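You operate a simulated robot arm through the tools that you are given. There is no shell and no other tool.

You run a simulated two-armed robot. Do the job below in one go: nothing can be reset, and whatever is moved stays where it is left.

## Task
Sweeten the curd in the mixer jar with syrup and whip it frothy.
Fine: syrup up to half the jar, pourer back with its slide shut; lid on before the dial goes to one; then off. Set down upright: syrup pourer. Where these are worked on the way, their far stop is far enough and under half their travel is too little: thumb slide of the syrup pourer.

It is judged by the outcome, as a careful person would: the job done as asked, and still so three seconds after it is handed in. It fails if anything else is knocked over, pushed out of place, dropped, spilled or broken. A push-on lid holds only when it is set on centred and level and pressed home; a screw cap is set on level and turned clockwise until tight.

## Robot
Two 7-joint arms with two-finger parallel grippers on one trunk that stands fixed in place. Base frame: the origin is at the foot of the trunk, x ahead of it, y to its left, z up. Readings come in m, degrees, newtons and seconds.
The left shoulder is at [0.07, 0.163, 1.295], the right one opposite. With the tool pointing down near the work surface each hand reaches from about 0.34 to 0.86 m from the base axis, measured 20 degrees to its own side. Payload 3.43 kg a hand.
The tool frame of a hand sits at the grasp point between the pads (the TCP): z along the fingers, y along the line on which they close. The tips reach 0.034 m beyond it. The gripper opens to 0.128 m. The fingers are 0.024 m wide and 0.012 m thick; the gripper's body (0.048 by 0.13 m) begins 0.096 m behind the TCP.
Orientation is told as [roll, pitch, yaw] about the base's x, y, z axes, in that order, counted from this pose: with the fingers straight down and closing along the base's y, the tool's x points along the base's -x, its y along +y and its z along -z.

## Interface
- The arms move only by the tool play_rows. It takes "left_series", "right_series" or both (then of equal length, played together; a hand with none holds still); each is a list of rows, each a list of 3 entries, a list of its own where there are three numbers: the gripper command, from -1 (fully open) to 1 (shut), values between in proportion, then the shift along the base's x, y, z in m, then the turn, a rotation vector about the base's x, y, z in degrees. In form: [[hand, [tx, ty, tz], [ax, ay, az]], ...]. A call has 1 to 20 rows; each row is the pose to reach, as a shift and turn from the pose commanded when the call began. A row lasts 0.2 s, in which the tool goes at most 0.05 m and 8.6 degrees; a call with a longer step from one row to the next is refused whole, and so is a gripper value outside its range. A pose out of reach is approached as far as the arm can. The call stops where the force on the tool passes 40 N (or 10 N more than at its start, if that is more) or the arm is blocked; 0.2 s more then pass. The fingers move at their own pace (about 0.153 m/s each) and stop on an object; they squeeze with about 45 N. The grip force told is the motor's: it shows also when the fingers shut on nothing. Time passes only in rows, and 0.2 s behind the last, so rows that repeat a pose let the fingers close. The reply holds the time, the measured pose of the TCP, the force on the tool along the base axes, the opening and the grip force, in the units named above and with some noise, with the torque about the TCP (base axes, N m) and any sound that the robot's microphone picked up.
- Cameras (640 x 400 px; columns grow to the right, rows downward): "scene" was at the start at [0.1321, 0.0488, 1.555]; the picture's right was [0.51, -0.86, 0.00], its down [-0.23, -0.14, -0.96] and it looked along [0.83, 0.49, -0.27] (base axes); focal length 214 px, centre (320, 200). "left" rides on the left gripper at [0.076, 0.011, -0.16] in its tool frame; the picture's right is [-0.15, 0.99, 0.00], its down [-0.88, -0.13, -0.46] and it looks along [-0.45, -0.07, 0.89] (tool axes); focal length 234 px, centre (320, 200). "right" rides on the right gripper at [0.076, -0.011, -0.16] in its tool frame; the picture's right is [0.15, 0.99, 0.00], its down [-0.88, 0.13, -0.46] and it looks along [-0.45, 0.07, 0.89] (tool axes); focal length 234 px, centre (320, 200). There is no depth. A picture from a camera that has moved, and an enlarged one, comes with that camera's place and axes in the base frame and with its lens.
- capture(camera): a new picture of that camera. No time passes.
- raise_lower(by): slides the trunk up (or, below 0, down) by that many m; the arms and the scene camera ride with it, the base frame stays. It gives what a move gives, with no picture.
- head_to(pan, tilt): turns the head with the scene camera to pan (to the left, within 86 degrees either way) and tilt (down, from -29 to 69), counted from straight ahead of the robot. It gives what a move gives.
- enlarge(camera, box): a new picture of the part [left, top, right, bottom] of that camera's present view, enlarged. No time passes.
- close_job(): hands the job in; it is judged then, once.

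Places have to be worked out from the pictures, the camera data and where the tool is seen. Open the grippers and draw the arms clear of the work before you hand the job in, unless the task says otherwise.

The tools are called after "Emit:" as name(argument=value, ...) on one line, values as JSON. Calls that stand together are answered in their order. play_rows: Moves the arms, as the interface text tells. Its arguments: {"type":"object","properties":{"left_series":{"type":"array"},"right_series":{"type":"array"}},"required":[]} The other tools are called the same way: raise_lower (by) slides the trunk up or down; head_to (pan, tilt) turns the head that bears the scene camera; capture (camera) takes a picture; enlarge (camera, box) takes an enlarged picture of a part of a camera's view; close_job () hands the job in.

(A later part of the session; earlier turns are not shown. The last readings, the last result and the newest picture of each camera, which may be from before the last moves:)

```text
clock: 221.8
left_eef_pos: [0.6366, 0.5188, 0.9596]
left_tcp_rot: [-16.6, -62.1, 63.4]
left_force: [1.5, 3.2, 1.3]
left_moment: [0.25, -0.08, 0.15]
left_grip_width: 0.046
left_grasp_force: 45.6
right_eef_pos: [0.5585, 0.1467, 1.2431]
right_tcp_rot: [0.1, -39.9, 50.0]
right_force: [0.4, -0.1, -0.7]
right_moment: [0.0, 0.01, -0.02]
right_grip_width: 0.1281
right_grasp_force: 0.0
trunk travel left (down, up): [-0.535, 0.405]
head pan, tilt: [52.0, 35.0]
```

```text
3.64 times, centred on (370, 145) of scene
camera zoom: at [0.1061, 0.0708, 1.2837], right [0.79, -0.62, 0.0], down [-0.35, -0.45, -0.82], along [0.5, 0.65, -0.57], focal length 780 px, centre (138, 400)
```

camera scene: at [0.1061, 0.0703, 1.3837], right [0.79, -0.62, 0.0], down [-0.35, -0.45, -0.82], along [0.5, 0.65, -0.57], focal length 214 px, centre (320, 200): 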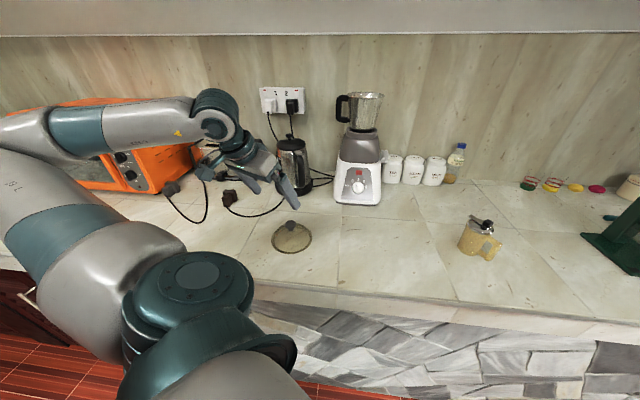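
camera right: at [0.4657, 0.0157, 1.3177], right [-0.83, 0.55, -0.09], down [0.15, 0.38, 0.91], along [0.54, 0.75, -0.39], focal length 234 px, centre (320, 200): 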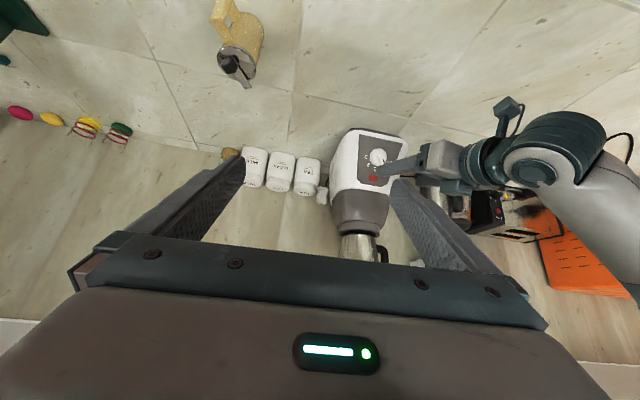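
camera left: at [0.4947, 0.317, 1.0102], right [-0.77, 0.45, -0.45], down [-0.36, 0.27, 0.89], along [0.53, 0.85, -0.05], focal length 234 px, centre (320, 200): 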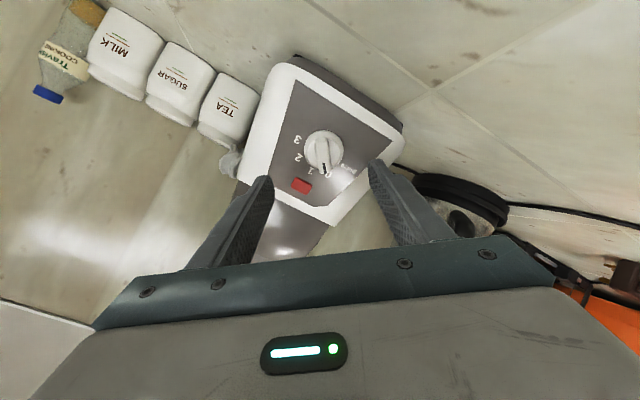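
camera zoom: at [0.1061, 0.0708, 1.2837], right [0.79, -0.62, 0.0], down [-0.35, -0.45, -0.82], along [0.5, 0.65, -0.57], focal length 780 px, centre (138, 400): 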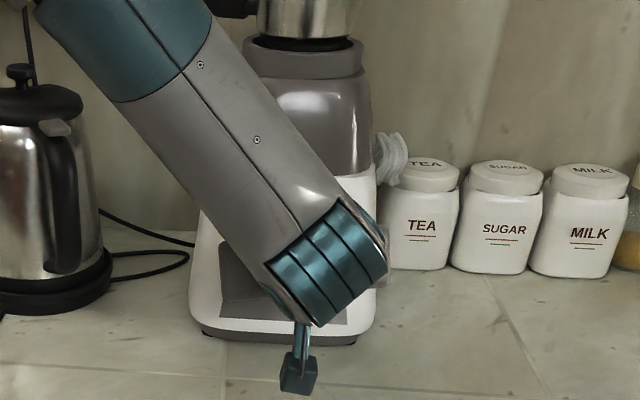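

No sound is reported yet. I keep it at "1" and check the pointer and lamp closely while more time passes.

Emit:
play_rows(left_series=[[1, [0, 0, 0], [0, 0, 0]], [1, [0, 0, 0], [0, 0, 0]], [1, [0, 0, 0], [0, 0, 0]], [1, [0, 0, 0], [0, 0, 0]], [1, [0, 0, 0], [0, 0, 0]], [1, [0, 0, 0], [0, 0, 0]], [1, [0, 0, 0], [0, 0, 0]], [1, [0, 0, 0], [0, 0, 0]], [1, [0, 0, 0], [0, 0, 0]], [1, [0, 0, 0], [0, 0, 0]]])

Emit:
capture(camera="right")

Emit:
enlarge(camera="right", box=[355, 145, 395, 180])

Emit:
capture(camera="left")

```text
clock: 224.1
left_eef_pos: [0.6371, 0.5181, 0.9599]
left_tcp_rot: [-16.5, -62.1, 63.4]
left_force: [3.5, 5.7, 5.7]
left_moment: [0.26, -0.13, 0.16]
left_grip_width: 0.0461
left_grasp_force: 45.0
right_eef_pos: [0.56, 0.1465, 1.2431]
right_tcp_rot: [0.1, -40.0, 50.1]
right_force: [-0.3, -0.5, 0.2]
right_moment: [0.03, -0.01, 0.01]
right_grip_width: 0.1282
right_grasp_force: 0.0
trunk travel left (down, up): [-0.535, 0.405]
head pan, tilt: [52.0, 35.0]
```

```text
taken
camera right: at [0.4658, 0.0161, 1.3176], right [-0.83, 0.55, -0.09], down [0.15, 0.38, 0.91], along [0.54, 0.75, -0.39], focal length 234 px, centre (320, 200)
```

right: 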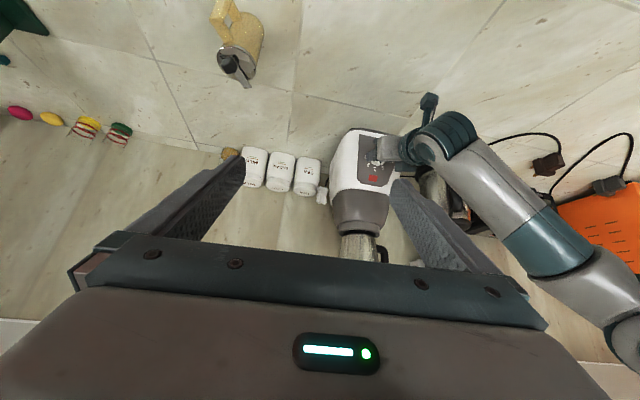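

```text
11.43 times, centred on (375, 162) of right
camera zoom: at [0.4658, 0.0161, 1.3176], right [-0.83, 0.55, -0.09], down [0.15, 0.38, 0.91], along [0.54, 0.75, -0.39], focal length 2676 px, centre (-309, 629)
```

zoom: 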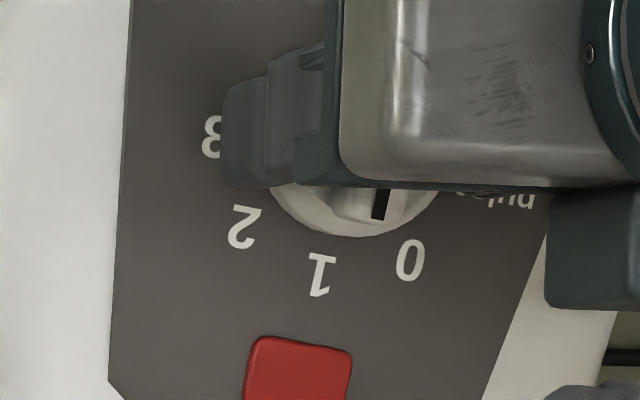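

```text
taken
camera left: at [0.5126, 0.3931, 0.9628], right [-0.71, 0.71, 0.0], down [-0.01, 0.0, 1.0], along [0.71, 0.71, 0.01], focal length 234 px, centre (320, 200)
```

left: 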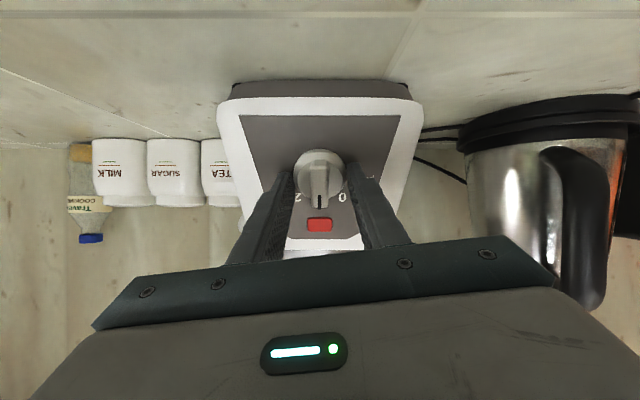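

The pointer is squarely on "1" in the frontal view, yet no sound is reported. I look at the jar and at the wall socket with the head.

Emit:
head_to(pan=45, tilt=5)

Emit:
capture(camera="scene")

Emit:
enlarge(camera="scene", box=[200, 130, 360, 260])

```text
clock: 225.0
left_eef_pos: [0.6371, 0.5175, 0.9585]
left_tcp_rot: [-16.5, -62.2, 63.4]
left_force: [5.6, 7.0, 6.5]
left_moment: [0.28, -0.16, 0.11]
left_grip_width: 0.0461
left_grasp_force: 44.8
right_eef_pos: [0.5577, 0.147, 1.2441]
right_tcp_rot: [0.0, -39.9, 50.0]
right_force: [0.7, -0.6, -0.2]
right_moment: [-0.02, 0.0, -0.02]
right_grip_width: 0.128
right_grasp_force: 0.0
trunk travel left (down, up): [-0.535, 0.405]
head pan, tilt: [45.0, 5.0]
```

```text
taken
camera scene: at [0.1168, 0.0664, 1.3318], right [0.71, -0.71, 0.0], down [-0.06, -0.06, -1.0], along [0.7, 0.7, -0.09], focal length 214 px, centre (320, 200)
```

scene: 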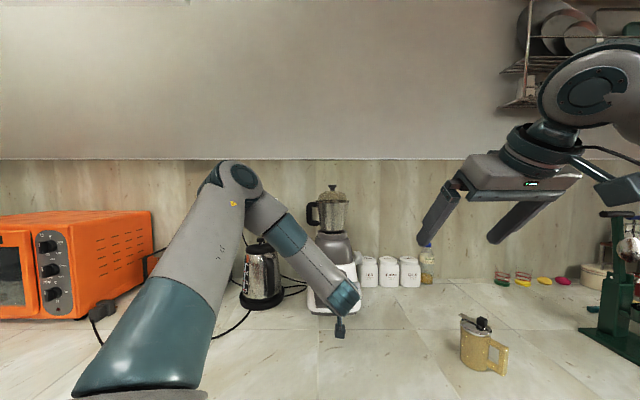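

```text
3.08 times, centred on (280, 195) of scene
camera zoom: at [0.1168, 0.0664, 1.3318], right [0.71, -0.71, 0.0], down [-0.06, -0.06, -1.0], along [0.7, 0.7, -0.09], focal length 660 px, centre (443, 215)
```

zoom: 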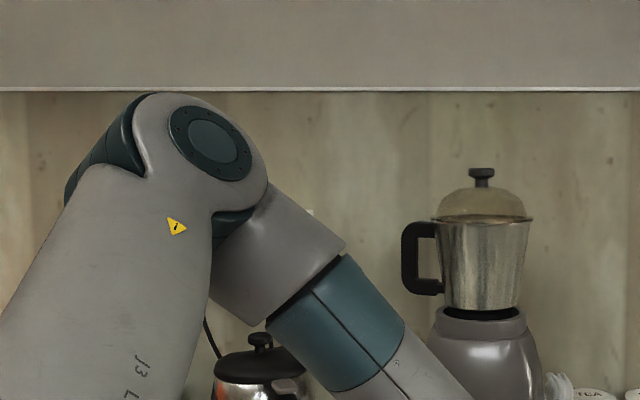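

The lid sits true on the jar. I release the dial to see whether it stays on "1", backing off a few centimetres.

Emit:
play_rows(left_series=[[0.6, [0, 0, 0], [0, 0, 0]], [0.1, [0, 0, 0], [0, 0, 0]], [0.1, [0, 0, 0], [0, 0, 0]], [0.1, [-0.0127, -0.0126, 0.009], [0, 0, 0]], [0.1, [-0.0318, -0.0315, 0.0224], [0, 0, 0]]])

Emit:
enlarge(camera="left", box=[240, 70, 400, 230])

```text
clock: 226.2
left_eef_pos: [0.6053, 0.4841, 0.9838]
left_tcp_rot: [-16.5, -62.2, 63.4]
left_force: [-0.4, -0.5, -0.4]
left_moment: [0.0, 0.0, -0.03]
left_grip_width: 0.0576
left_grasp_force: 0.2
right_eef_pos: [0.5574, 0.1452, 1.2431]
right_tcp_rot: [0.0, -39.9, 49.9]
right_force: [0.4, -0.4, -0.6]
right_moment: [0.02, -0.01, -0.01]
right_grip_width: 0.128
right_grasp_force: 0.0
trunk travel left (down, up): [-0.535, 0.405]
head pan, tilt: [45.0, 5.0]
```

```text
2.50 times, centred on (320, 150) of left
camera zoom: at [0.4799, 0.3599, 0.9867], right [-0.71, 0.71, 0.0], down [-0.01, 0.0, 1.0], along [0.71, 0.71, 0.01], focal length 585 px, centre (320, 325)
```

zoom: 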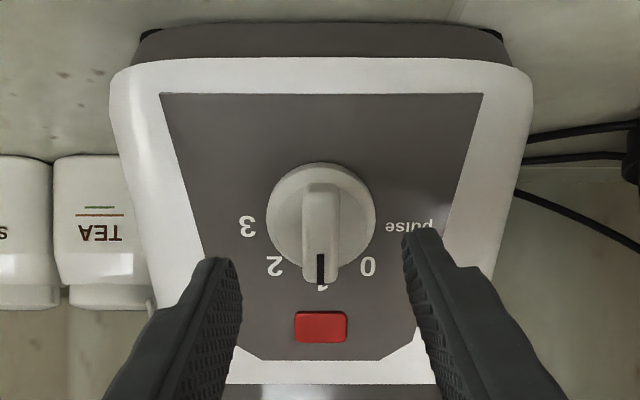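

The pointer stays on "1". I raise the trunk so the lookout camera can see through the lid whether the contents are being whipped.

Emit:
play_rows(left_series=[[0.1, [-0.02, -0.02, 0.0], [0, 0, 0]], [0.1, [-0.04, -0.04, 0.0], [0, 0, 0]]])

Emit:
raise_lower(by=0.4)

Emit:
enlarge(camera="right", box=[325, 115, 405, 175])

Emit:
capture(camera="right")

```text
clock: 226.8
left_eef_pos: [0.5644, 0.4453, 0.9819]
left_tcp_rot: [-16.5, -62.1, 63.3]
left_force: [0.2, 0.4, 0.3]
left_moment: [-0.04, -0.01, 0.0]
left_grip_width: 0.0577
left_grasp_force: 0.0
right_eef_pos: [0.5593, 0.1458, 1.2446]
right_tcp_rot: [0.2, -40.0, 49.9]
right_force: [-0.2, -0.5, 0.7]
right_moment: [0.0, -0.03, 0.05]
right_grip_width: 0.1279
right_grasp_force: 0.0
trunk travel left (down, up): [-0.535, 0.405]
head pan, tilt: [45.0, 5.0]
```

```text
clock: 230.6
left_eef_pos: [0.5643, 0.446, 1.3819]
left_tcp_rot: [-16.5, -62.1, 63.2]
left_force: [0.0, -0.8, 0.4]
left_moment: [0.01, -0.03, 0.01]
left_grip_width: 0.0576
left_grasp_force: 0.0
right_eef_pos: [0.5572, 0.147, 1.6437]
right_tcp_rot: [0.2, -39.8, 49.9]
right_force: [-0.2, 0.7, 0.1]
right_moment: [0.0, 0.01, 0.0]
right_grip_width: 0.1278
right_grasp_force: 0.1
trunk travel left (down, up): [-0.935, 0.005]
head pan, tilt: [45.0, 5.0]
```

```text
6.67 times, centred on (365, 145) of right
camera zoom: at [0.466, 0.0158, 1.7175], right [-0.83, 0.55, -0.09], down [0.15, 0.38, 0.91], along [0.54, 0.75, -0.39], focal length 1561 px, centre (20, 567)
```

zoom: 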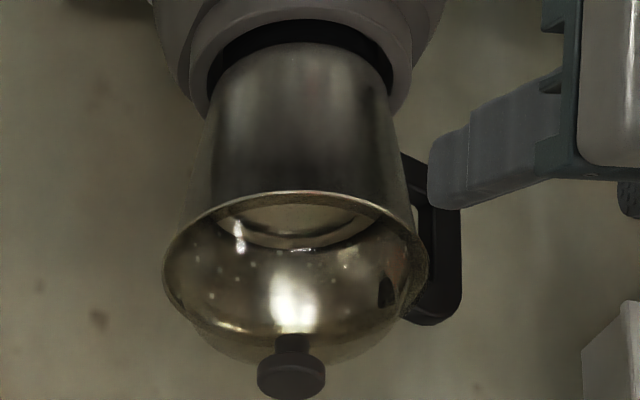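

```text
taken
camera right: at [0.466, 0.0158, 1.7175], right [-0.83, 0.55, -0.09], down [0.15, 0.38, 0.91], along [0.54, 0.75, -0.39], focal length 234 px, centre (320, 200)
```

right: 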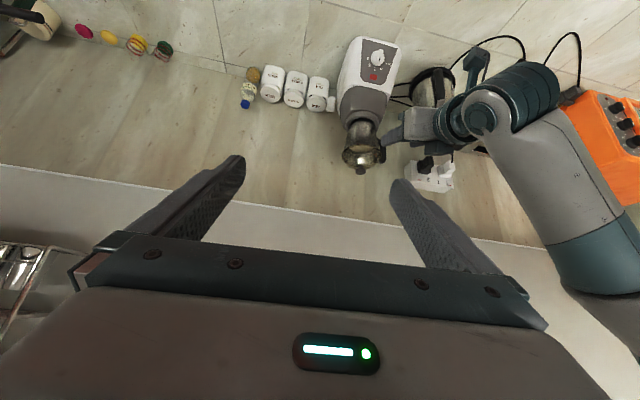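

The surface looks paler and slightly higher than before. I enlarge the jar opening for a better look.

Emit:
enlarge(camera="right", box=[345, 135, 385, 160])

Emit:
enlarge(camera="right", box=[355, 40, 400, 90])

```text
16.00 times, centred on (365, 148) of right
camera zoom: at [0.466, 0.0158, 1.7175], right [-0.83, 0.55, -0.09], down [0.15, 0.38, 0.91], along [0.54, 0.75, -0.39], focal length 3747 px, centre (-400, 1040)
```

zoom: 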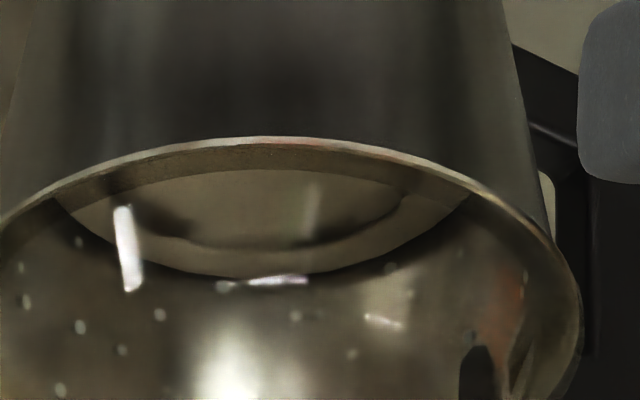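

```text
8.00 times, centred on (378, 65) of right
camera zoom: at [0.466, 0.0158, 1.7175], right [-0.83, 0.55, -0.09], down [0.15, 0.38, 0.91], along [0.54, 0.75, -0.39], focal length 1873 px, centre (-140, 1280)
```

zoom: 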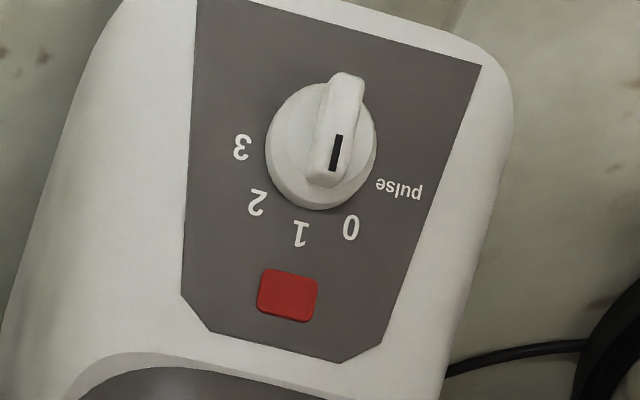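

The dial is squarely on "1" from this side too. It has run for about 11 s; I go back down to the dial to switch off.

Emit:
raise_lower(by=-0.4)

Emit:
play_rows(left_series=[[0.1, [0.02, 0.02, 0.0], [0, 0, 0]], [0.1, [0.041, 0.039, 0.001], [0, 0, 0]], [0.1, [0.041, 0.039, 0.001], [0, 0, 0]]])

Emit:
enlarge(camera="left", box=[240, 70, 400, 230])

```text
clock: 234.5
left_eef_pos: [0.5646, 0.4456, 0.982]
left_tcp_rot: [-16.5, -62.2, 63.3]
left_force: [0.1, 0.4, 0.9]
left_moment: [-0.01, -0.02, 0.0]
left_grip_width: 0.0575
left_grasp_force: 0.1
right_eef_pos: [0.5583, 0.1466, 1.2447]
right_tcp_rot: [0.1, -39.9, 50.0]
right_force: [-0.7, 0.1, -0.1]
right_moment: [-0.01, 0.04, 0.0]
right_grip_width: 0.128
right_grasp_force: 0.2
trunk travel left (down, up): [-0.535, 0.405]
head pan, tilt: [45.0, 5.0]
```

```text
clock: 235.3
left_eef_pos: [0.6066, 0.4838, 0.9823]
left_tcp_rot: [-16.4, -62.1, 63.3]
left_force: [0.2, 0.5, 0.4]
left_moment: [0.03, 0.02, 0.0]
left_grip_width: 0.0576
left_grasp_force: 0.0
right_eef_pos: [0.5575, 0.1461, 1.2435]
right_tcp_rot: [0.2, -40.0, 50.1]
right_force: [0.0, -1.0, 0.4]
right_moment: [-0.01, 0.02, 0.02]
right_grip_width: 0.1279
right_grasp_force: 0.2
trunk travel left (down, up): [-0.535, 0.405]
head pan, tilt: [45.0, 5.0]
```

```text
2.50 times, centred on (320, 150) of left
camera zoom: at [0.481, 0.3587, 0.9856], right [-0.71, 0.71, 0.0], down [-0.01, 0.0, 1.0], along [0.71, 0.71, 0.01], focal length 585 px, centre (320, 325)
```

zoom: 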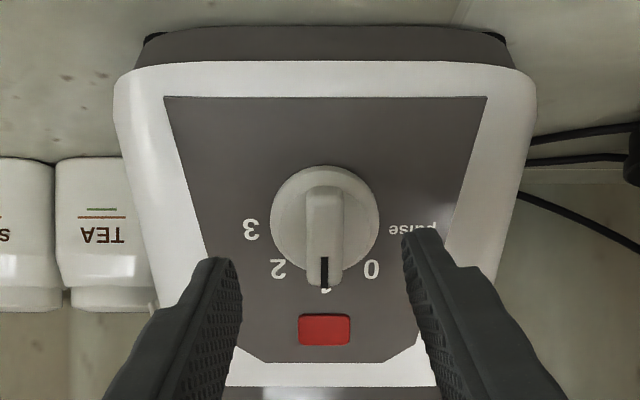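

Everything lines up as before. I advance to the dial and close on its skirt again.

Emit:
play_rows(left_series=[[0.1, [0.012, 0.0135, -0.009], [0, 0, 0]], [0.1, [0.023, 0.0245, -0.017], [0, 0, 0]], [0.1, [0.0308, 0.0328, -0.0228], [0, 0, 0]], [0.5, [0.0308, 0.0328, -0.0228], [0, 0, 0]], [1, [0.0308, 0.0328, -0.0228], [0, 0, 0]], [1, [0.0308, 0.0328, -0.0228], [0, 0, 0]]])

Emit:
enlarge(camera="left", box=[240, 90, 400, 230])

```text
clock: 236.7
left_eef_pos: [0.6355, 0.5163, 0.9598]
left_tcp_rot: [-16.6, -62.2, 63.3]
left_force: [-1.0, -4.2, 1.2]
left_moment: [-0.67, 0.18, -0.56]
left_grip_width: 0.0459
left_grasp_force: 44.8
right_eef_pos: [0.5573, 0.1462, 1.2438]
right_tcp_rot: [0.2, -39.8, 50.0]
right_force: [-0.2, -0.5, 0.9]
right_moment: [0.0, -0.02, 0.04]
right_grip_width: 0.128
right_grasp_force: 0.1
trunk travel left (down, up): [-0.535, 0.405]
head pan, tilt: [45.0, 5.0]
```

```text
2.86 times, centred on (320, 160) of left
camera zoom: at [0.5113, 0.392, 0.9629], right [-0.7, 0.71, 0.0], down [-0.01, 0.0, 1.0], along [0.71, 0.7, 0.01], focal length 669 px, centre (320, 314)
```

zoom: 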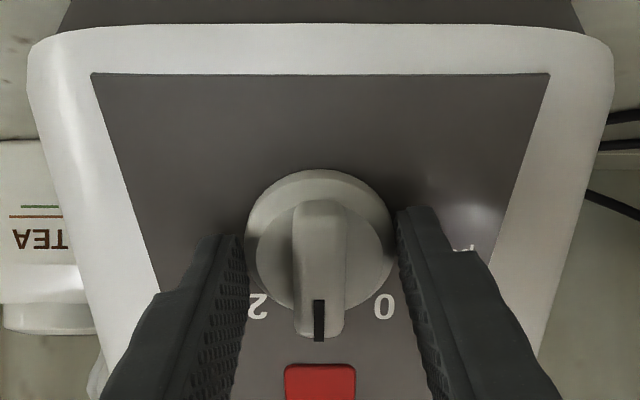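

Firm hold again. I turn the dial back by 40° to "0".

Emit:
play_rows(left_series=[[1, [0, 0, 0], [-5.08, -5.03, 3.58]], [1, [0, 0, 0], [-10.16, -10.06, 7.16]], [1, [0, 0, 0], [-15.24, -15.1, 10.74]], [1, [0, 0, 0], [-20.3, -20.1, 14.3]], [1, [0, 0, 0], [-25.4, -25.2, 17.9]], [1, [0, 0, 0], [-25.4, -25.2, 17.9]]])

Emit:
enlarge(camera="left", box=[240, 90, 400, 230])

```text
clock: 238.1
left_eef_pos: [0.6362, 0.5162, 0.9586]
left_tcp_rot: [-56.0, -36.2, 113.2]
left_force: [-1.8, -7.0, -8.5]
left_moment: [0.38, 0.11, 0.5]
left_grip_width: 0.0464
left_grasp_force: 44.7
right_eef_pos: [0.5594, 0.1456, 1.2429]
right_tcp_rot: [0.3, -40.0, 50.0]
right_force: [-0.6, 0.2, 0.3]
right_moment: [-0.03, -0.03, -0.03]
right_grip_width: 0.1282
right_grasp_force: 0.1
trunk travel left (down, up): [-0.535, 0.405]
head pan, tilt: [45.0, 5.0]
```

```text
2.86 times, centred on (320, 160) of left
camera zoom: at [0.5517, 0.3633, 0.979], right [-0.74, 0.34, -0.58], down [-0.48, 0.34, 0.81], along [0.47, 0.88, -0.09], focal length 669 px, centre (320, 314)
```

zoom: 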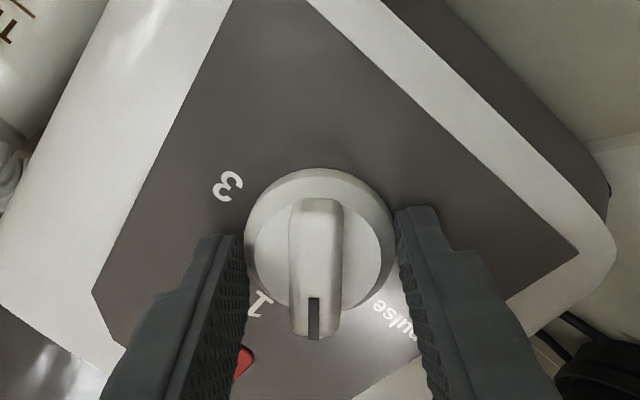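

The bar is back over "0". I release it, back off and verify from both cameras.

Emit:
play_rows(left_series=[[1, [0, 0, 0], [0, 0, 0]], [0.6, [0, 0, 0], [0, 0, 0]], [0.1, [0, 0, 0], [0, 0, 0]], [0.1, [0, 0, 0], [0, 0, 0]], [0.1, [-0.0127, -0.0126, 0.009], [0, 0, 0]], [0.1, [-0.0318, -0.0315, 0.0224], [0, 0, 0]], [0.1, [-0.06, -0.06, 0.035], [0, 0, 0]], [0.1, [-0.085, -0.085, 0.045], [0, 0, 0]]])

Emit:
enlarge(camera="left", box=[260, 80, 380, 200])

Emit:
enlarge(camera="right", box=[350, 135, 400, 185])

```text
clock: 239.9
left_eef_pos: [0.5486, 0.4307, 1.005]
left_tcp_rot: [-56.1, -36.3, 113.2]
left_force: [0.7, -0.2, -0.4]
left_moment: [0.03, 0.03, 0.04]
left_grip_width: 0.0577
left_grasp_force: 0.1
right_eef_pos: [0.5586, 0.1457, 1.2448]
right_tcp_rot: [0.2, -40.0, 49.8]
right_force: [0.1, 0.1, -0.3]
right_moment: [0.02, 0.01, 0.0]
right_grip_width: 0.1281
right_grasp_force: 0.0
trunk travel left (down, up): [-0.535, 0.405]
head pan, tilt: [45.0, 5.0]
```

```text
3.33 times, centred on (320, 140) of left
camera zoom: at [0.4643, 0.2776, 1.0251], right [-0.74, 0.34, -0.58], down [-0.48, 0.33, 0.81], along [0.47, 0.88, -0.09], focal length 781 px, centre (320, 400)
```

zoom: 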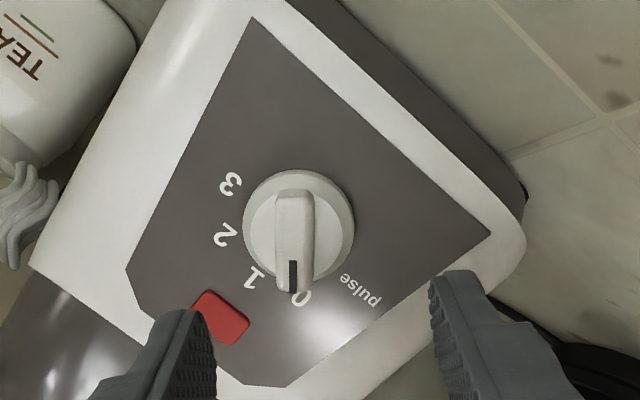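

```text
8.00 times, centred on (375, 160) of right
camera zoom: at [0.4653, 0.0144, 1.3178], right [-0.83, 0.55, -0.09], down [0.15, 0.38, 0.92], along [0.54, 0.75, -0.39], focal length 1873 px, centre (-120, 520)
```

zoom: 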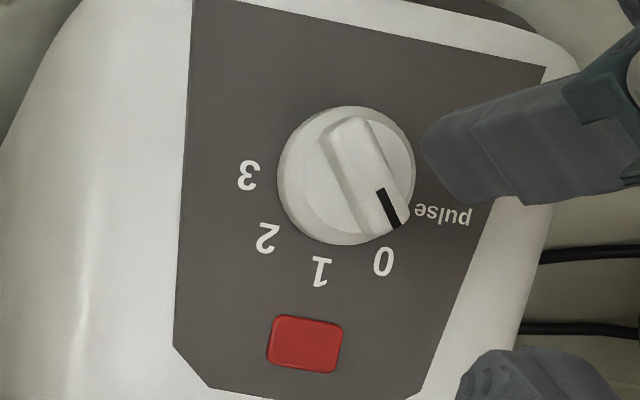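

The dial is exactly back on "0" and the mixer has not shifted. I raise the trunk once more for a final look into the jar through the lid.

Emit:
play_rows(left_series=[[0.1, [-0.02, -0.02, 0.01], [0, 0, 0]], [0.1, [-0.03, -0.03, 0.02], [0, 0, 0]]])

Emit:
raise_lower(by=0.4)

Emit:
enlarge(camera="right", box=[345, 135, 385, 160])

Emit:
enlarge(camera="right", box=[325, 115, 405, 175])

```text
clock: 240.5
left_eef_pos: [0.5211, 0.4024, 1.0242]
left_tcp_rot: [-56.0, -36.4, 113.2]
left_force: [1.0, 0.5, 0.6]
left_moment: [0.02, 0.02, 0.0]
left_grip_width: 0.0578
left_grasp_force: 0.1
right_eef_pos: [0.5578, 0.1474, 1.2431]
right_tcp_rot: [0.1, -39.9, 49.9]
right_force: [0.4, -0.4, 0.1]
right_moment: [-0.01, -0.01, 0.01]
right_grip_width: 0.1279
right_grasp_force: 0.0
trunk travel left (down, up): [-0.535, 0.405]
head pan, tilt: [45.0, 5.0]
```

```text
clock: 244.3
left_eef_pos: [0.5214, 0.4031, 1.4261]
left_tcp_rot: [-56.0, -36.3, 113.3]
left_force: [0.9, 1.5, -0.3]
left_moment: [0.0, -0.02, 0.02]
left_grip_width: 0.0578
left_grasp_force: 0.2
right_eef_pos: [0.5595, 0.1469, 1.6441]
right_tcp_rot: [0.2, -39.9, 49.9]
right_force: [-0.1, 0.6, -0.4]
right_moment: [0.01, 0.01, 0.01]
right_grip_width: 0.128
right_grasp_force: 0.0
trunk travel left (down, up): [-0.935, 0.005]
head pan, tilt: [45.0, 5.0]
```

```text
16.00 times, centred on (365, 148) of right
camera zoom: at [0.466, 0.0158, 1.7175], right [-0.83, 0.55, -0.09], down [0.15, 0.38, 0.91], along [0.54, 0.75, -0.39], focal length 3747 px, centre (-400, 1040)
```

zoom: 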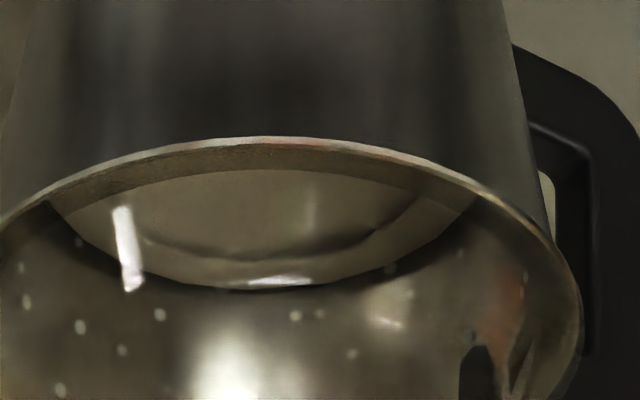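

```text
6.67 times, centred on (365, 145) of right
camera zoom: at [0.466, 0.0158, 1.7175], right [-0.83, 0.55, -0.09], down [0.15, 0.38, 0.91], along [0.54, 0.75, -0.39], focal length 1561 px, centre (20, 567)
```

zoom: 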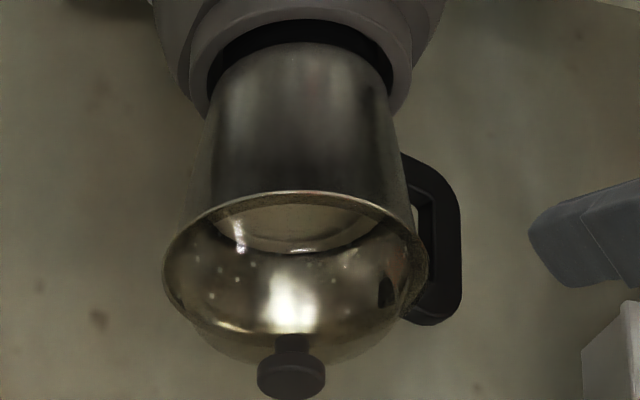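

The level has risen a few millimetres since before whipping, so it is frothing. I let some seconds pass with the dial at "0" to see whether it is now steady.

Emit:
play_rows(left_series=[[0.1, [-0.01, -0.01, 0], [0, 0, 0]], [0.1, [-0.02, -0.02, 0], [0, 0, 0]], [0.1, [-0.02, -0.02, 0], [0, 0, 0]], [0.1, [-0.02, -0.02, 0], [0, 0, 0]], [0.1, [-0.02, -0.02, 0], [0, 0, 0]], [0.1, [-0.02, -0.02, 0], [0, 0, 0]], [0.1, [-0.02, -0.02, 0], [0, 0, 0]], [0.1, [-0.02, -0.02, 0], [0, 0, 0]], [0.1, [-0.02, -0.02, 0], [0, 0, 0]], [0.1, [-0.02, -0.02, 0], [0, 0, 0]], [0.1, [-0.02, -0.02, 0], [0, 0, 0]], [0.1, [-0.02, -0.02, 0], [0, 0, 0]], [0.1, [-0.02, -0.02, 0], [0, 0, 0]], [0.1, [-0.02, -0.02, 0], [0, 0, 0]], [0.1, [-0.02, -0.02, 0], [0, 0, 0]], [0.1, [-0.02, -0.02, 0], [0, 0, 0]]])

Emit:
enlarge(camera="right", box=[345, 135, 385, 160])

```text
clock: 247.7
left_eef_pos: [0.5205, 0.3839, 1.4316]
left_tcp_rot: [-56.0, -36.3, 113.2]
left_force: [-0.1, 1.4, 0.0]
left_moment: [-0.01, -0.03, 0.03]
left_grip_width: 0.0578
left_grasp_force: 0.1
left hand out of reach, approached as far as the arm can: row 1, 2, 3, 4, 5, 6, 7, 8, 9, 10, 11, 12, 13, 14, 15, 16
right_eef_pos: [0.5576, 0.1464, 1.6439]
right_tcp_rot: [0.1, -39.9, 50.0]
right_force: [-0.7, -0.5, -0.2]
right_moment: [-0.05, 0.0, 0.01]
right_grip_width: 0.1278
right_grasp_force: 0.0
trunk travel left (down, up): [-0.935, 0.005]
head pan, tilt: [45.0, 5.0]
```

```text
16.00 times, centred on (365, 148) of right
camera zoom: at [0.4659, 0.0158, 1.7176], right [-0.83, 0.55, -0.09], down [0.15, 0.38, 0.91], along [0.54, 0.75, -0.39], focal length 3747 px, centre (-400, 1040)
```

zoom: 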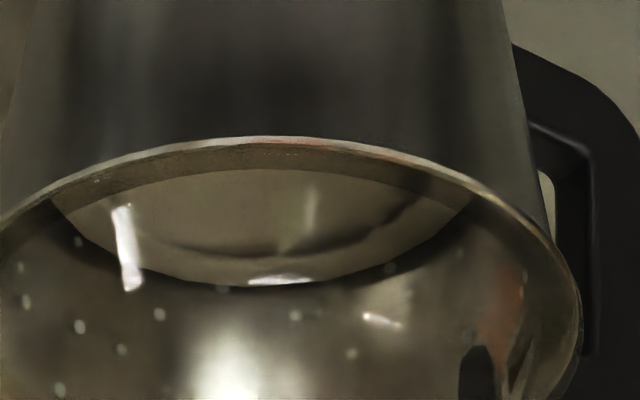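

It is steady or settling very slightly. I watch a few more seconds to see the trend.

Emit:
play_rows(right_series=[[-1, [0, 0, 0], [0, 0, 0]], [-1, [0, 0, 0], [0, 0, 0]], [-1, [0, 0, 0], [0, 0, 0]], [-1, [0, 0, 0], [0, 0, 0]], [-1, [0, 0, 0], [0, 0, 0]], [-1, [0, 0, 0], [0, 0, 0]], [-1, [0, 0, 0], [0, 0, 0]], [-1, [0, 0, 0], [0, 0, 0]], [-1, [0, 0, 0], [0, 0, 0]], [-1, [0, 0, 0], [0, 0, 0]], [-1, [0, 0, 0], [0, 0, 0]], [-1, [0, 0, 0], [0, 0, 0]], [-1, [0, 0, 0], [0, 0, 0]], [-1, [0, 0, 0], [0, 0, 0]], [-1, [0, 0, 0], [0, 0, 0]], [-1, [0, 0, 0], [0, 0, 0]], [-1, [0, 0, 0], [0, 0, 0]], [-1, [0, 0, 0], [0, 0, 0]]])

Emit:
enlarge(camera="right", box=[345, 135, 385, 160])

```text
clock: 251.5
left_eef_pos: [0.5211, 0.3825, 1.432]
left_tcp_rot: [-56.0, -36.3, 113.2]
left_force: [0.1, 0.9, -0.2]
left_moment: [0.03, 0.01, 0.02]
left_grip_width: 0.0578
left_grasp_force: 0.1
right_eef_pos: [0.5587, 0.1464, 1.6432]
right_tcp_rot: [0.1, -39.9, 50.0]
right_force: [0.7, -0.6, 0.0]
right_moment: [0.0, -0.01, -0.01]
right_grip_width: 0.128
right_grasp_force: 0.1
trunk travel left (down, up): [-0.935, 0.005]
head pan, tilt: [45.0, 5.0]
```

```text
16.00 times, centred on (365, 148) of right
camera zoom: at [0.4659, 0.0157, 1.7176], right [-0.83, 0.55, -0.09], down [0.15, 0.38, 0.91], along [0.54, 0.75, -0.39], focal length 3747 px, centre (-400, 1040)
```

zoom: 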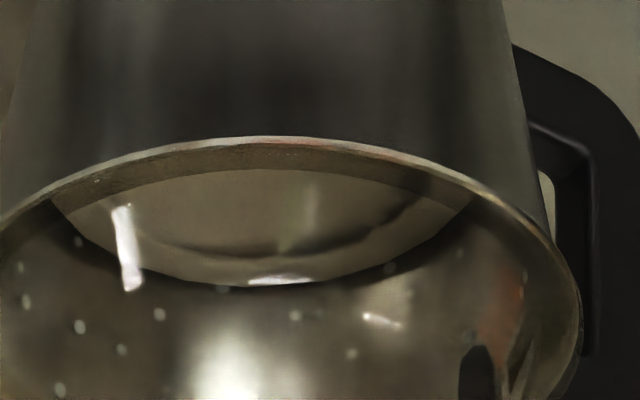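

The surface is stable now, about 4–5 mm higher than before whipping, and it was still rising when I switched off. To be sure it is properly frothy I will whip it once more; I return to the dial.

Emit:
raise_lower(by=-0.4)

Emit:
play_rows(left_series=[[0.1, [0.02, 0.027, -0.01], [0, 0, 0]], [0.1, [0.043, 0.056, -0.025], [0, 0, 0]], [0.1, [0.0648, 0.0847, -0.038], [0, 0, 0]], [0.1, [0.0648, 0.0847, -0.038], [0, 0, 0]]])

Emit:
enlarge(camera="left", box=[220, 70, 420, 220])

```text
clock: 255.3
left_eef_pos: [0.5192, 0.3828, 1.0305]
left_tcp_rot: [-56.1, -36.3, 113.2]
left_force: [0.6, -0.7, -0.4]
left_moment: [0.01, 0.01, 0.0]
left_grip_width: 0.0575
left_grasp_force: 0.0
right_eef_pos: [0.5581, 0.1468, 1.2438]
right_tcp_rot: [0.0, -39.9, 50.1]
right_force: [0.7, -0.1, 0.3]
right_moment: [-0.05, 0.01, 0.01]
right_grip_width: 0.1279
right_grasp_force: 0.1
trunk travel left (down, up): [-0.535, 0.405]
head pan, tilt: [45.0, 5.0]
```

```text
clock: 256.3
left_eef_pos: [0.5856, 0.4687, 0.9921]
left_tcp_rot: [-56.1, -36.3, 113.2]
left_force: [-0.7, -0.1, -0.3]
left_moment: [0.0, 0.0, 0.03]
left_grip_width: 0.0575
left_grasp_force: 0.1
right_eef_pos: [0.5581, 0.1461, 1.2443]
right_tcp_rot: [0.3, -40.0, 49.9]
right_force: [0.1, 0.6, 0.4]
right_moment: [-0.01, -0.01, -0.02]
right_grip_width: 0.1278
right_grasp_force: 0.0
trunk travel left (down, up): [-0.535, 0.405]
head pan, tilt: [45.0, 5.0]
```

```text
2.67 times, centred on (320, 145) of left
camera zoom: at [0.5015, 0.3146, 1.0136], right [-0.75, 0.34, -0.57], down [-0.48, 0.33, 0.81], along [0.47, 0.88, -0.09], focal length 624 px, centre (320, 347)
```

zoom: 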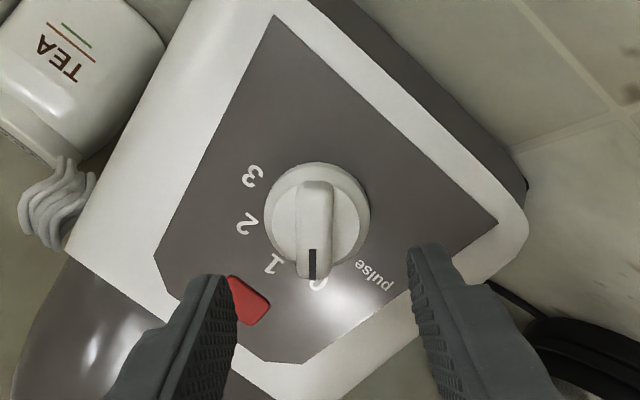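

Well aligned. I advance 8 cm along the dial axis and close on the skirt as before.

Emit:
play_rows(left_series=[[0.1, [0.016, 0.0152, -0.0107], [0, 0, 0]], [0.1, [0.032, 0.0305, -0.0213], [0, 0, 0]], [0.1, [0.043, 0.041, -0.0287], [0, 0, 0]], [0.1, [0.051, 0.0485, -0.034], [0, 0, 0]], [0.5, [0.051, 0.0485, -0.034], [0, 0, 0]], [1, [0.051, 0.0485, -0.034], [0, 0, 0]], [1, [0.051, 0.0485, -0.034], [0, 0, 0]]])

Emit:
enlarge(camera="left", box=[240, 90, 400, 230])

```text
clock: 257.9
left_eef_pos: [0.6353, 0.516, 0.9584]
left_tcp_rot: [-56.0, -36.2, 113.2]
left_force: [-2.2, -0.8, -1.4]
left_moment: [-0.02, -0.4, -0.47]
left_grip_width: 0.046
left_grasp_force: 44.6
right_eef_pos: [0.5584, 0.1458, 1.2438]
right_tcp_rot: [0.1, -39.9, 50.1]
right_force: [1.0, 0.4, -0.1]
right_moment: [0.02, 0.02, 0.03]
right_grip_width: 0.1278
right_grasp_force: 0.1
trunk travel left (down, up): [-0.535, 0.405]
head pan, tilt: [45.0, 5.0]
```

```text
2.86 times, centred on (320, 160) of left
camera zoom: at [0.5519, 0.3622, 0.979], right [-0.75, 0.34, -0.57], down [-0.48, 0.34, 0.81], along [0.47, 0.88, -0.09], focal length 669 px, centre (320, 314)
```

zoom: 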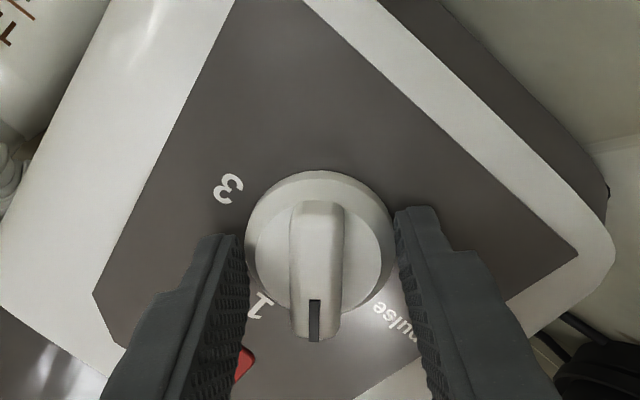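

The dial is held again; I turn it clockwise 40° to "1" and keep it there for some seconds.

Emit:
play_rows(left_series=[[1, [0, 0, 0], [5.08, 5.03, -3.58]], [1, [0, 0, 0], [10.16, 10.06, -7.16]], [1, [0, 0, 0], [15.24, 15.1, -10.74]], [1, [0, 0, 0], [20.3, 20.1, -14.3]], [1, [0, 0, 0], [25.4, 25.2, -17.9]], [1, [0, 0, 0], [25.4, 25.2, -17.9]], [1, [0, 0, 0], [25.4, 25.2, -17.9]], [1, [0, 0, 0], [25.4, 25.2, -17.9]], [1, [0, 0, 0], [25.4, 25.2, -17.9]], [1, [0, 0, 0], [25.4, 25.2, -17.9]], [1, [0, 0, 0], [25.4, 25.2, -17.9]], [1, [0, 0, 0], [25.4, 25.2, -17.9]], [1, [0, 0, 0], [25.4, 25.2, -17.9]], [1, [0, 0, 0], [25.4, 25.2, -17.9]], [1, [0, 0, 0], [25.4, 25.2, -17.9]], [1, [0, 0, 0], [25.4, 25.2, -17.9]], [1, [0, 0, 0], [25.4, 25.2, -17.9]], [1, [0, 0, 0], [25.4, 25.2, -17.9]], [1, [0, 0, 0], [25.4, 25.2, -17.9]], [1, [0, 0, 0], [25.4, 25.2, -17.9]]])

Emit:
enlarge(camera="left", box=[240, 90, 400, 230])

```text
clock: 262.1
left_eef_pos: [0.6352, 0.5158, 0.9605]
left_tcp_rot: [-16.2, -62.2, 63.3]
left_force: [-9.1, -11.2, -3.4]
left_moment: [-0.58, 0.02, -0.61]
left_grip_width: 0.0458
left_grasp_force: 45.0
right_eef_pos: [0.5574, 0.1463, 1.2442]
right_tcp_rot: [0.2, -40.0, 50.0]
right_force: [-0.6, -0.6, 0.9]
right_moment: [-0.01, -0.02, 0.03]
right_grip_width: 0.1282
right_grasp_force: 0.1
trunk travel left (down, up): [-0.535, 0.405]
head pan, tilt: [45.0, 5.0]
```

```text
2.86 times, centred on (320, 160) of left
camera zoom: at [0.5106, 0.3903, 0.9635], right [-0.71, 0.71, 0.0], down [-0.01, -0.01, 1.0], along [0.71, 0.71, 0.01], focal length 669 px, centre (320, 314)
```

zoom: 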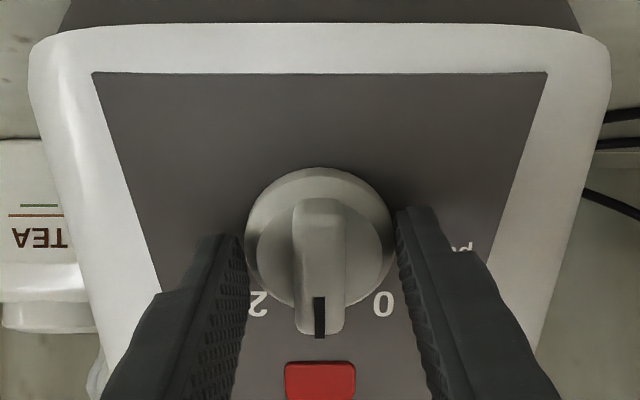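

On "1" again. I ease the hand back 1.5 mm to take off a slight push on the mixer and let it whip on.

Emit:
play_rows(left_series=[[1, [-0.001, -0.001, 0.0005], [0, 0, 0]], [1, [-0.001, -0.001, 0.0005], [0, 0, 0]], [1, [-0.001, -0.001, 0.0005], [0, 0, 0]], [1, [-0.001, -0.001, 0.0005], [0, 0, 0]], [1, [-0.001, -0.001, 0.0005], [0, 0, 0]], [1, [-0.001, -0.001, 0.0005], [0, 0, 0]], [1, [-0.001, -0.001, 0.0005], [0, 0, 0]], [1, [-0.001, -0.001, 0.0005], [0, 0, 0]], [1, [-0.001, -0.001, 0.0005], [0, 0, 0]], [1, [-0.001, -0.001, 0.0005], [0, 0, 0]], [1, [-0.001, -0.001, 0.0005], [0, 0, 0]], [1, [-0.001, -0.001, 0.0005], [0, 0, 0]], [1, [-0.001, -0.001, 0.0005], [0, 0, 0]], [1, [-0.001, -0.001, 0.0005], [0, 0, 0]], [1, [-0.001, -0.001, 0.0005], [0, 0, 0]], [1, [-0.001, -0.001, 0.0005], [0, 0, 0]], [1, [-0.001, -0.001, 0.0005], [0, 0, 0]], [1, [-0.001, -0.001, 0.0005], [0, 0, 0]], [1, [-0.001, -0.001, 0.0005], [0, 0, 0]], [1, [-0.001, -0.001, 0.0005], [0, 0, 0]]])

```text
clock: 266.3
left_eef_pos: [0.6355, 0.516, 0.9605]
left_tcp_rot: [-16.3, -62.2, 63.4]
left_force: [4.6, -2.2, 2.5]
left_moment: [-0.15, -0.43, -0.72]
left_grip_width: 0.0453
left_grasp_force: 44.8
right_eef_pos: [0.5593, 0.1463, 1.2443]
right_tcp_rot: [0.2, -39.9, 49.9]
right_force: [0.8, 0.1, -0.4]
right_moment: [-0.03, -0.01, -0.04]
right_grip_width: 0.1279
right_grasp_force: 0.1
trunk travel left (down, up): [-0.535, 0.405]
head pan, tilt: [45.0, 5.0]
```

The push is relieved. I let it run on.

Emit:
play_rows(left_series=[[1, [0, 0, 0], [0, 0, 0]], [1, [0, 0, 0], [0, 0, 0]], [1, [0, 0, 0], [0, 0, 0]], [1, [0, 0, 0], [0, 0, 0]], [1, [0, 0, 0], [0, 0, 0]], [1, [0, 0, 0], [0, 0, 0]], [1, [0, 0, 0], [0, 0, 0]], [1, [0, 0, 0], [0, 0, 0]], [1, [0, 0, 0], [0, 0, 0]], [1, [0, 0, 0], [0, 0, 0]], [1, [0, 0, 0], [0, 0, 0]], [1, [0, 0, 0], [0, 0, 0]], [1, [0, 0, 0], [0, 0, 0]], [1, [0, 0, 0], [0, 0, 0]], [1, [0, 0, 0], [0, 0, 0]], [1, [0, 0, 0], [0, 0, 0]], [1, [0, 0, 0], [0, 0, 0]], [1, [0, 0, 0], [0, 0, 0]], [1, [0, 0, 0], [0, 0, 0]], [1, [0, 0, 0], [0, 0, 0]]])

Emit:
enlarge(camera="left", box=[240, 90, 400, 230])

```text
clock: 270.5
left_eef_pos: [0.6347, 0.5156, 0.9602]
left_tcp_rot: [-16.3, -62.2, 63.4]
left_force: [7.6, -0.5, 6.7]
left_moment: [-0.06, -0.54, -0.71]
left_grip_width: 0.0456
left_grasp_force: 44.5
right_eef_pos: [0.559, 0.1449, 1.2447]
right_tcp_rot: [0.2, -39.9, 50.0]
right_force: [-0.2, -0.2, 0.4]
right_moment: [-0.01, 0.01, 0.02]
right_grip_width: 0.1282
right_grasp_force: 0.0
trunk travel left (down, up): [-0.535, 0.405]
head pan, tilt: [45.0, 5.0]
```

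```text
2.86 times, centred on (320, 160) of left
camera zoom: at [0.5105, 0.3903, 0.9636], right [-0.71, 0.71, 0.0], down [-0.01, -0.01, 1.0], along [0.71, 0.71, 0.01], focal length 669 px, centre (320, 314)
```

zoom: 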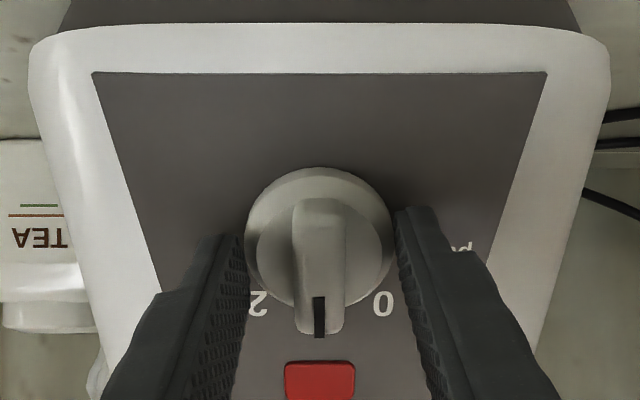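

That makes some 29 s in all. I turn the dial back by 40° to "0".

Emit:
play_rows(left_series=[[1, [0, 0, 0], [-5.08, -5.03, 3.58]], [1, [0, 0, 0], [-10.16, -10.06, 7.16]], [1, [0, 0, 0], [-15.24, -15.1, 10.74]], [1, [0, 0, 0], [-20.3, -20.1, 14.3]], [1, [0, 0, 0], [-25.4, -25.2, 17.9]], [1, [0, 0, 0], [-25.4, -25.2, 17.9]], [1, [0, 0, 0], [-25.4, -25.2, 17.9]]])

Emit:
enlarge(camera="left", box=[240, 90, 400, 230])

```text
clock: 272.1
left_eef_pos: [0.6337, 0.514, 0.9601]
left_tcp_rot: [-56.1, -36.2, 113.2]
left_force: [-10.8, -4.8, 2.8]
left_moment: [-0.11, 0.21, 0.08]
left_grip_width: 0.0441
left_grasp_force: 45.2
right_eef_pos: [0.5564, 0.1453, 1.2447]
right_tcp_rot: [0.1, -40.0, 49.9]
right_force: [0.5, -0.7, 0.5]
right_moment: [0.01, 0.02, 0.01]
right_grip_width: 0.128
right_grasp_force: 0.1
trunk travel left (down, up): [-0.535, 0.405]
head pan, tilt: [45.0, 5.0]
```

```text
2.86 times, centred on (320, 160) of left
camera zoom: at [0.5493, 0.3606, 0.9803], right [-0.75, 0.34, -0.58], down [-0.48, 0.34, 0.81], along [0.47, 0.88, -0.09], focal length 669 px, centre (320, 314)
```

zoom: 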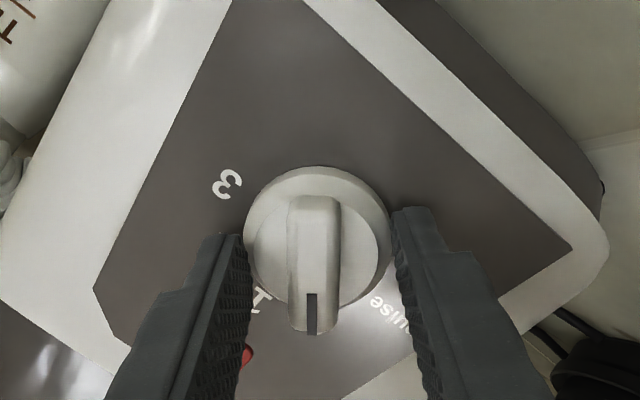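

Back over "0". I release, withdraw and check the pointer from the side.

Emit:
play_rows(left_series=[[1, [0, 0, 0], [0, 0, 0]], [0.6, [0, 0, 0], [0, 0, 0]], [0.1, [0, 0, 0], [0, 0, 0]], [0.1, [0, 0, 0], [0, 0, 0]], [0.1, [-0.0127, -0.0126, 0.009], [0, 0, 0]], [0.1, [-0.0318, -0.0315, 0.0224], [0, 0, 0]], [0.1, [-0.06, -0.06, 0.035], [0, 0, 0]], [0.1, [-0.085, -0.085, 0.045], [0, 0, 0]]])

Emit:
enlarge(camera="left", box=[260, 80, 380, 200])

Emit:
enlarge(camera="right", box=[350, 135, 400, 185])

```text
clock: 273.9
left_eef_pos: [0.549, 0.4283, 1.006]
left_tcp_rot: [-56.1, -36.3, 113.2]
left_force: [0.3, 0.0, 0.1]
left_moment: [-0.05, 0.01, 0.0]
left_grip_width: 0.0575
left_grasp_force: 0.2
right_eef_pos: [0.558, 0.1454, 1.2447]
right_tcp_rot: [0.1, -39.9, 50.0]
right_force: [0.6, -0.8, -0.4]
right_moment: [0.04, 0.0, 0.03]
right_grip_width: 0.1279
right_grasp_force: 0.1
trunk travel left (down, up): [-0.535, 0.405]
head pan, tilt: [45.0, 5.0]
```

```text
3.33 times, centred on (320, 140) of left
camera zoom: at [0.4644, 0.2752, 1.0263], right [-0.75, 0.34, -0.57], down [-0.48, 0.33, 0.81], along [0.47, 0.88, -0.09], focal length 781 px, centre (320, 400)
```

zoom: 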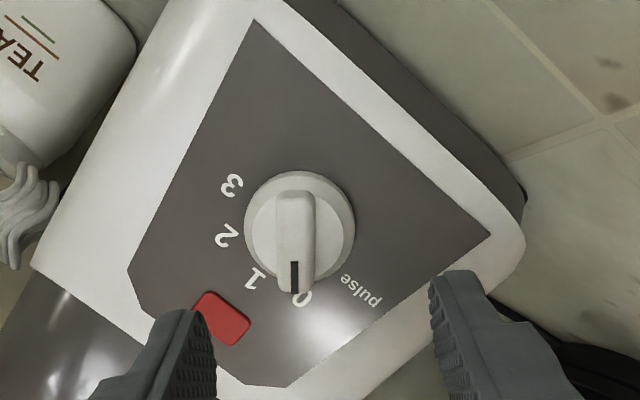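

```text
8.00 times, centred on (375, 160) of right
camera zoom: at [0.4652, 0.0148, 1.3178], right [-0.83, 0.55, -0.09], down [0.15, 0.38, 0.92], along [0.54, 0.75, -0.39], focal length 1873 px, centre (-120, 520)
```

zoom: 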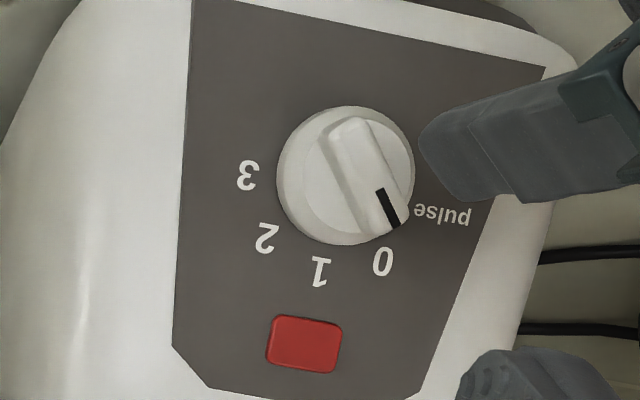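

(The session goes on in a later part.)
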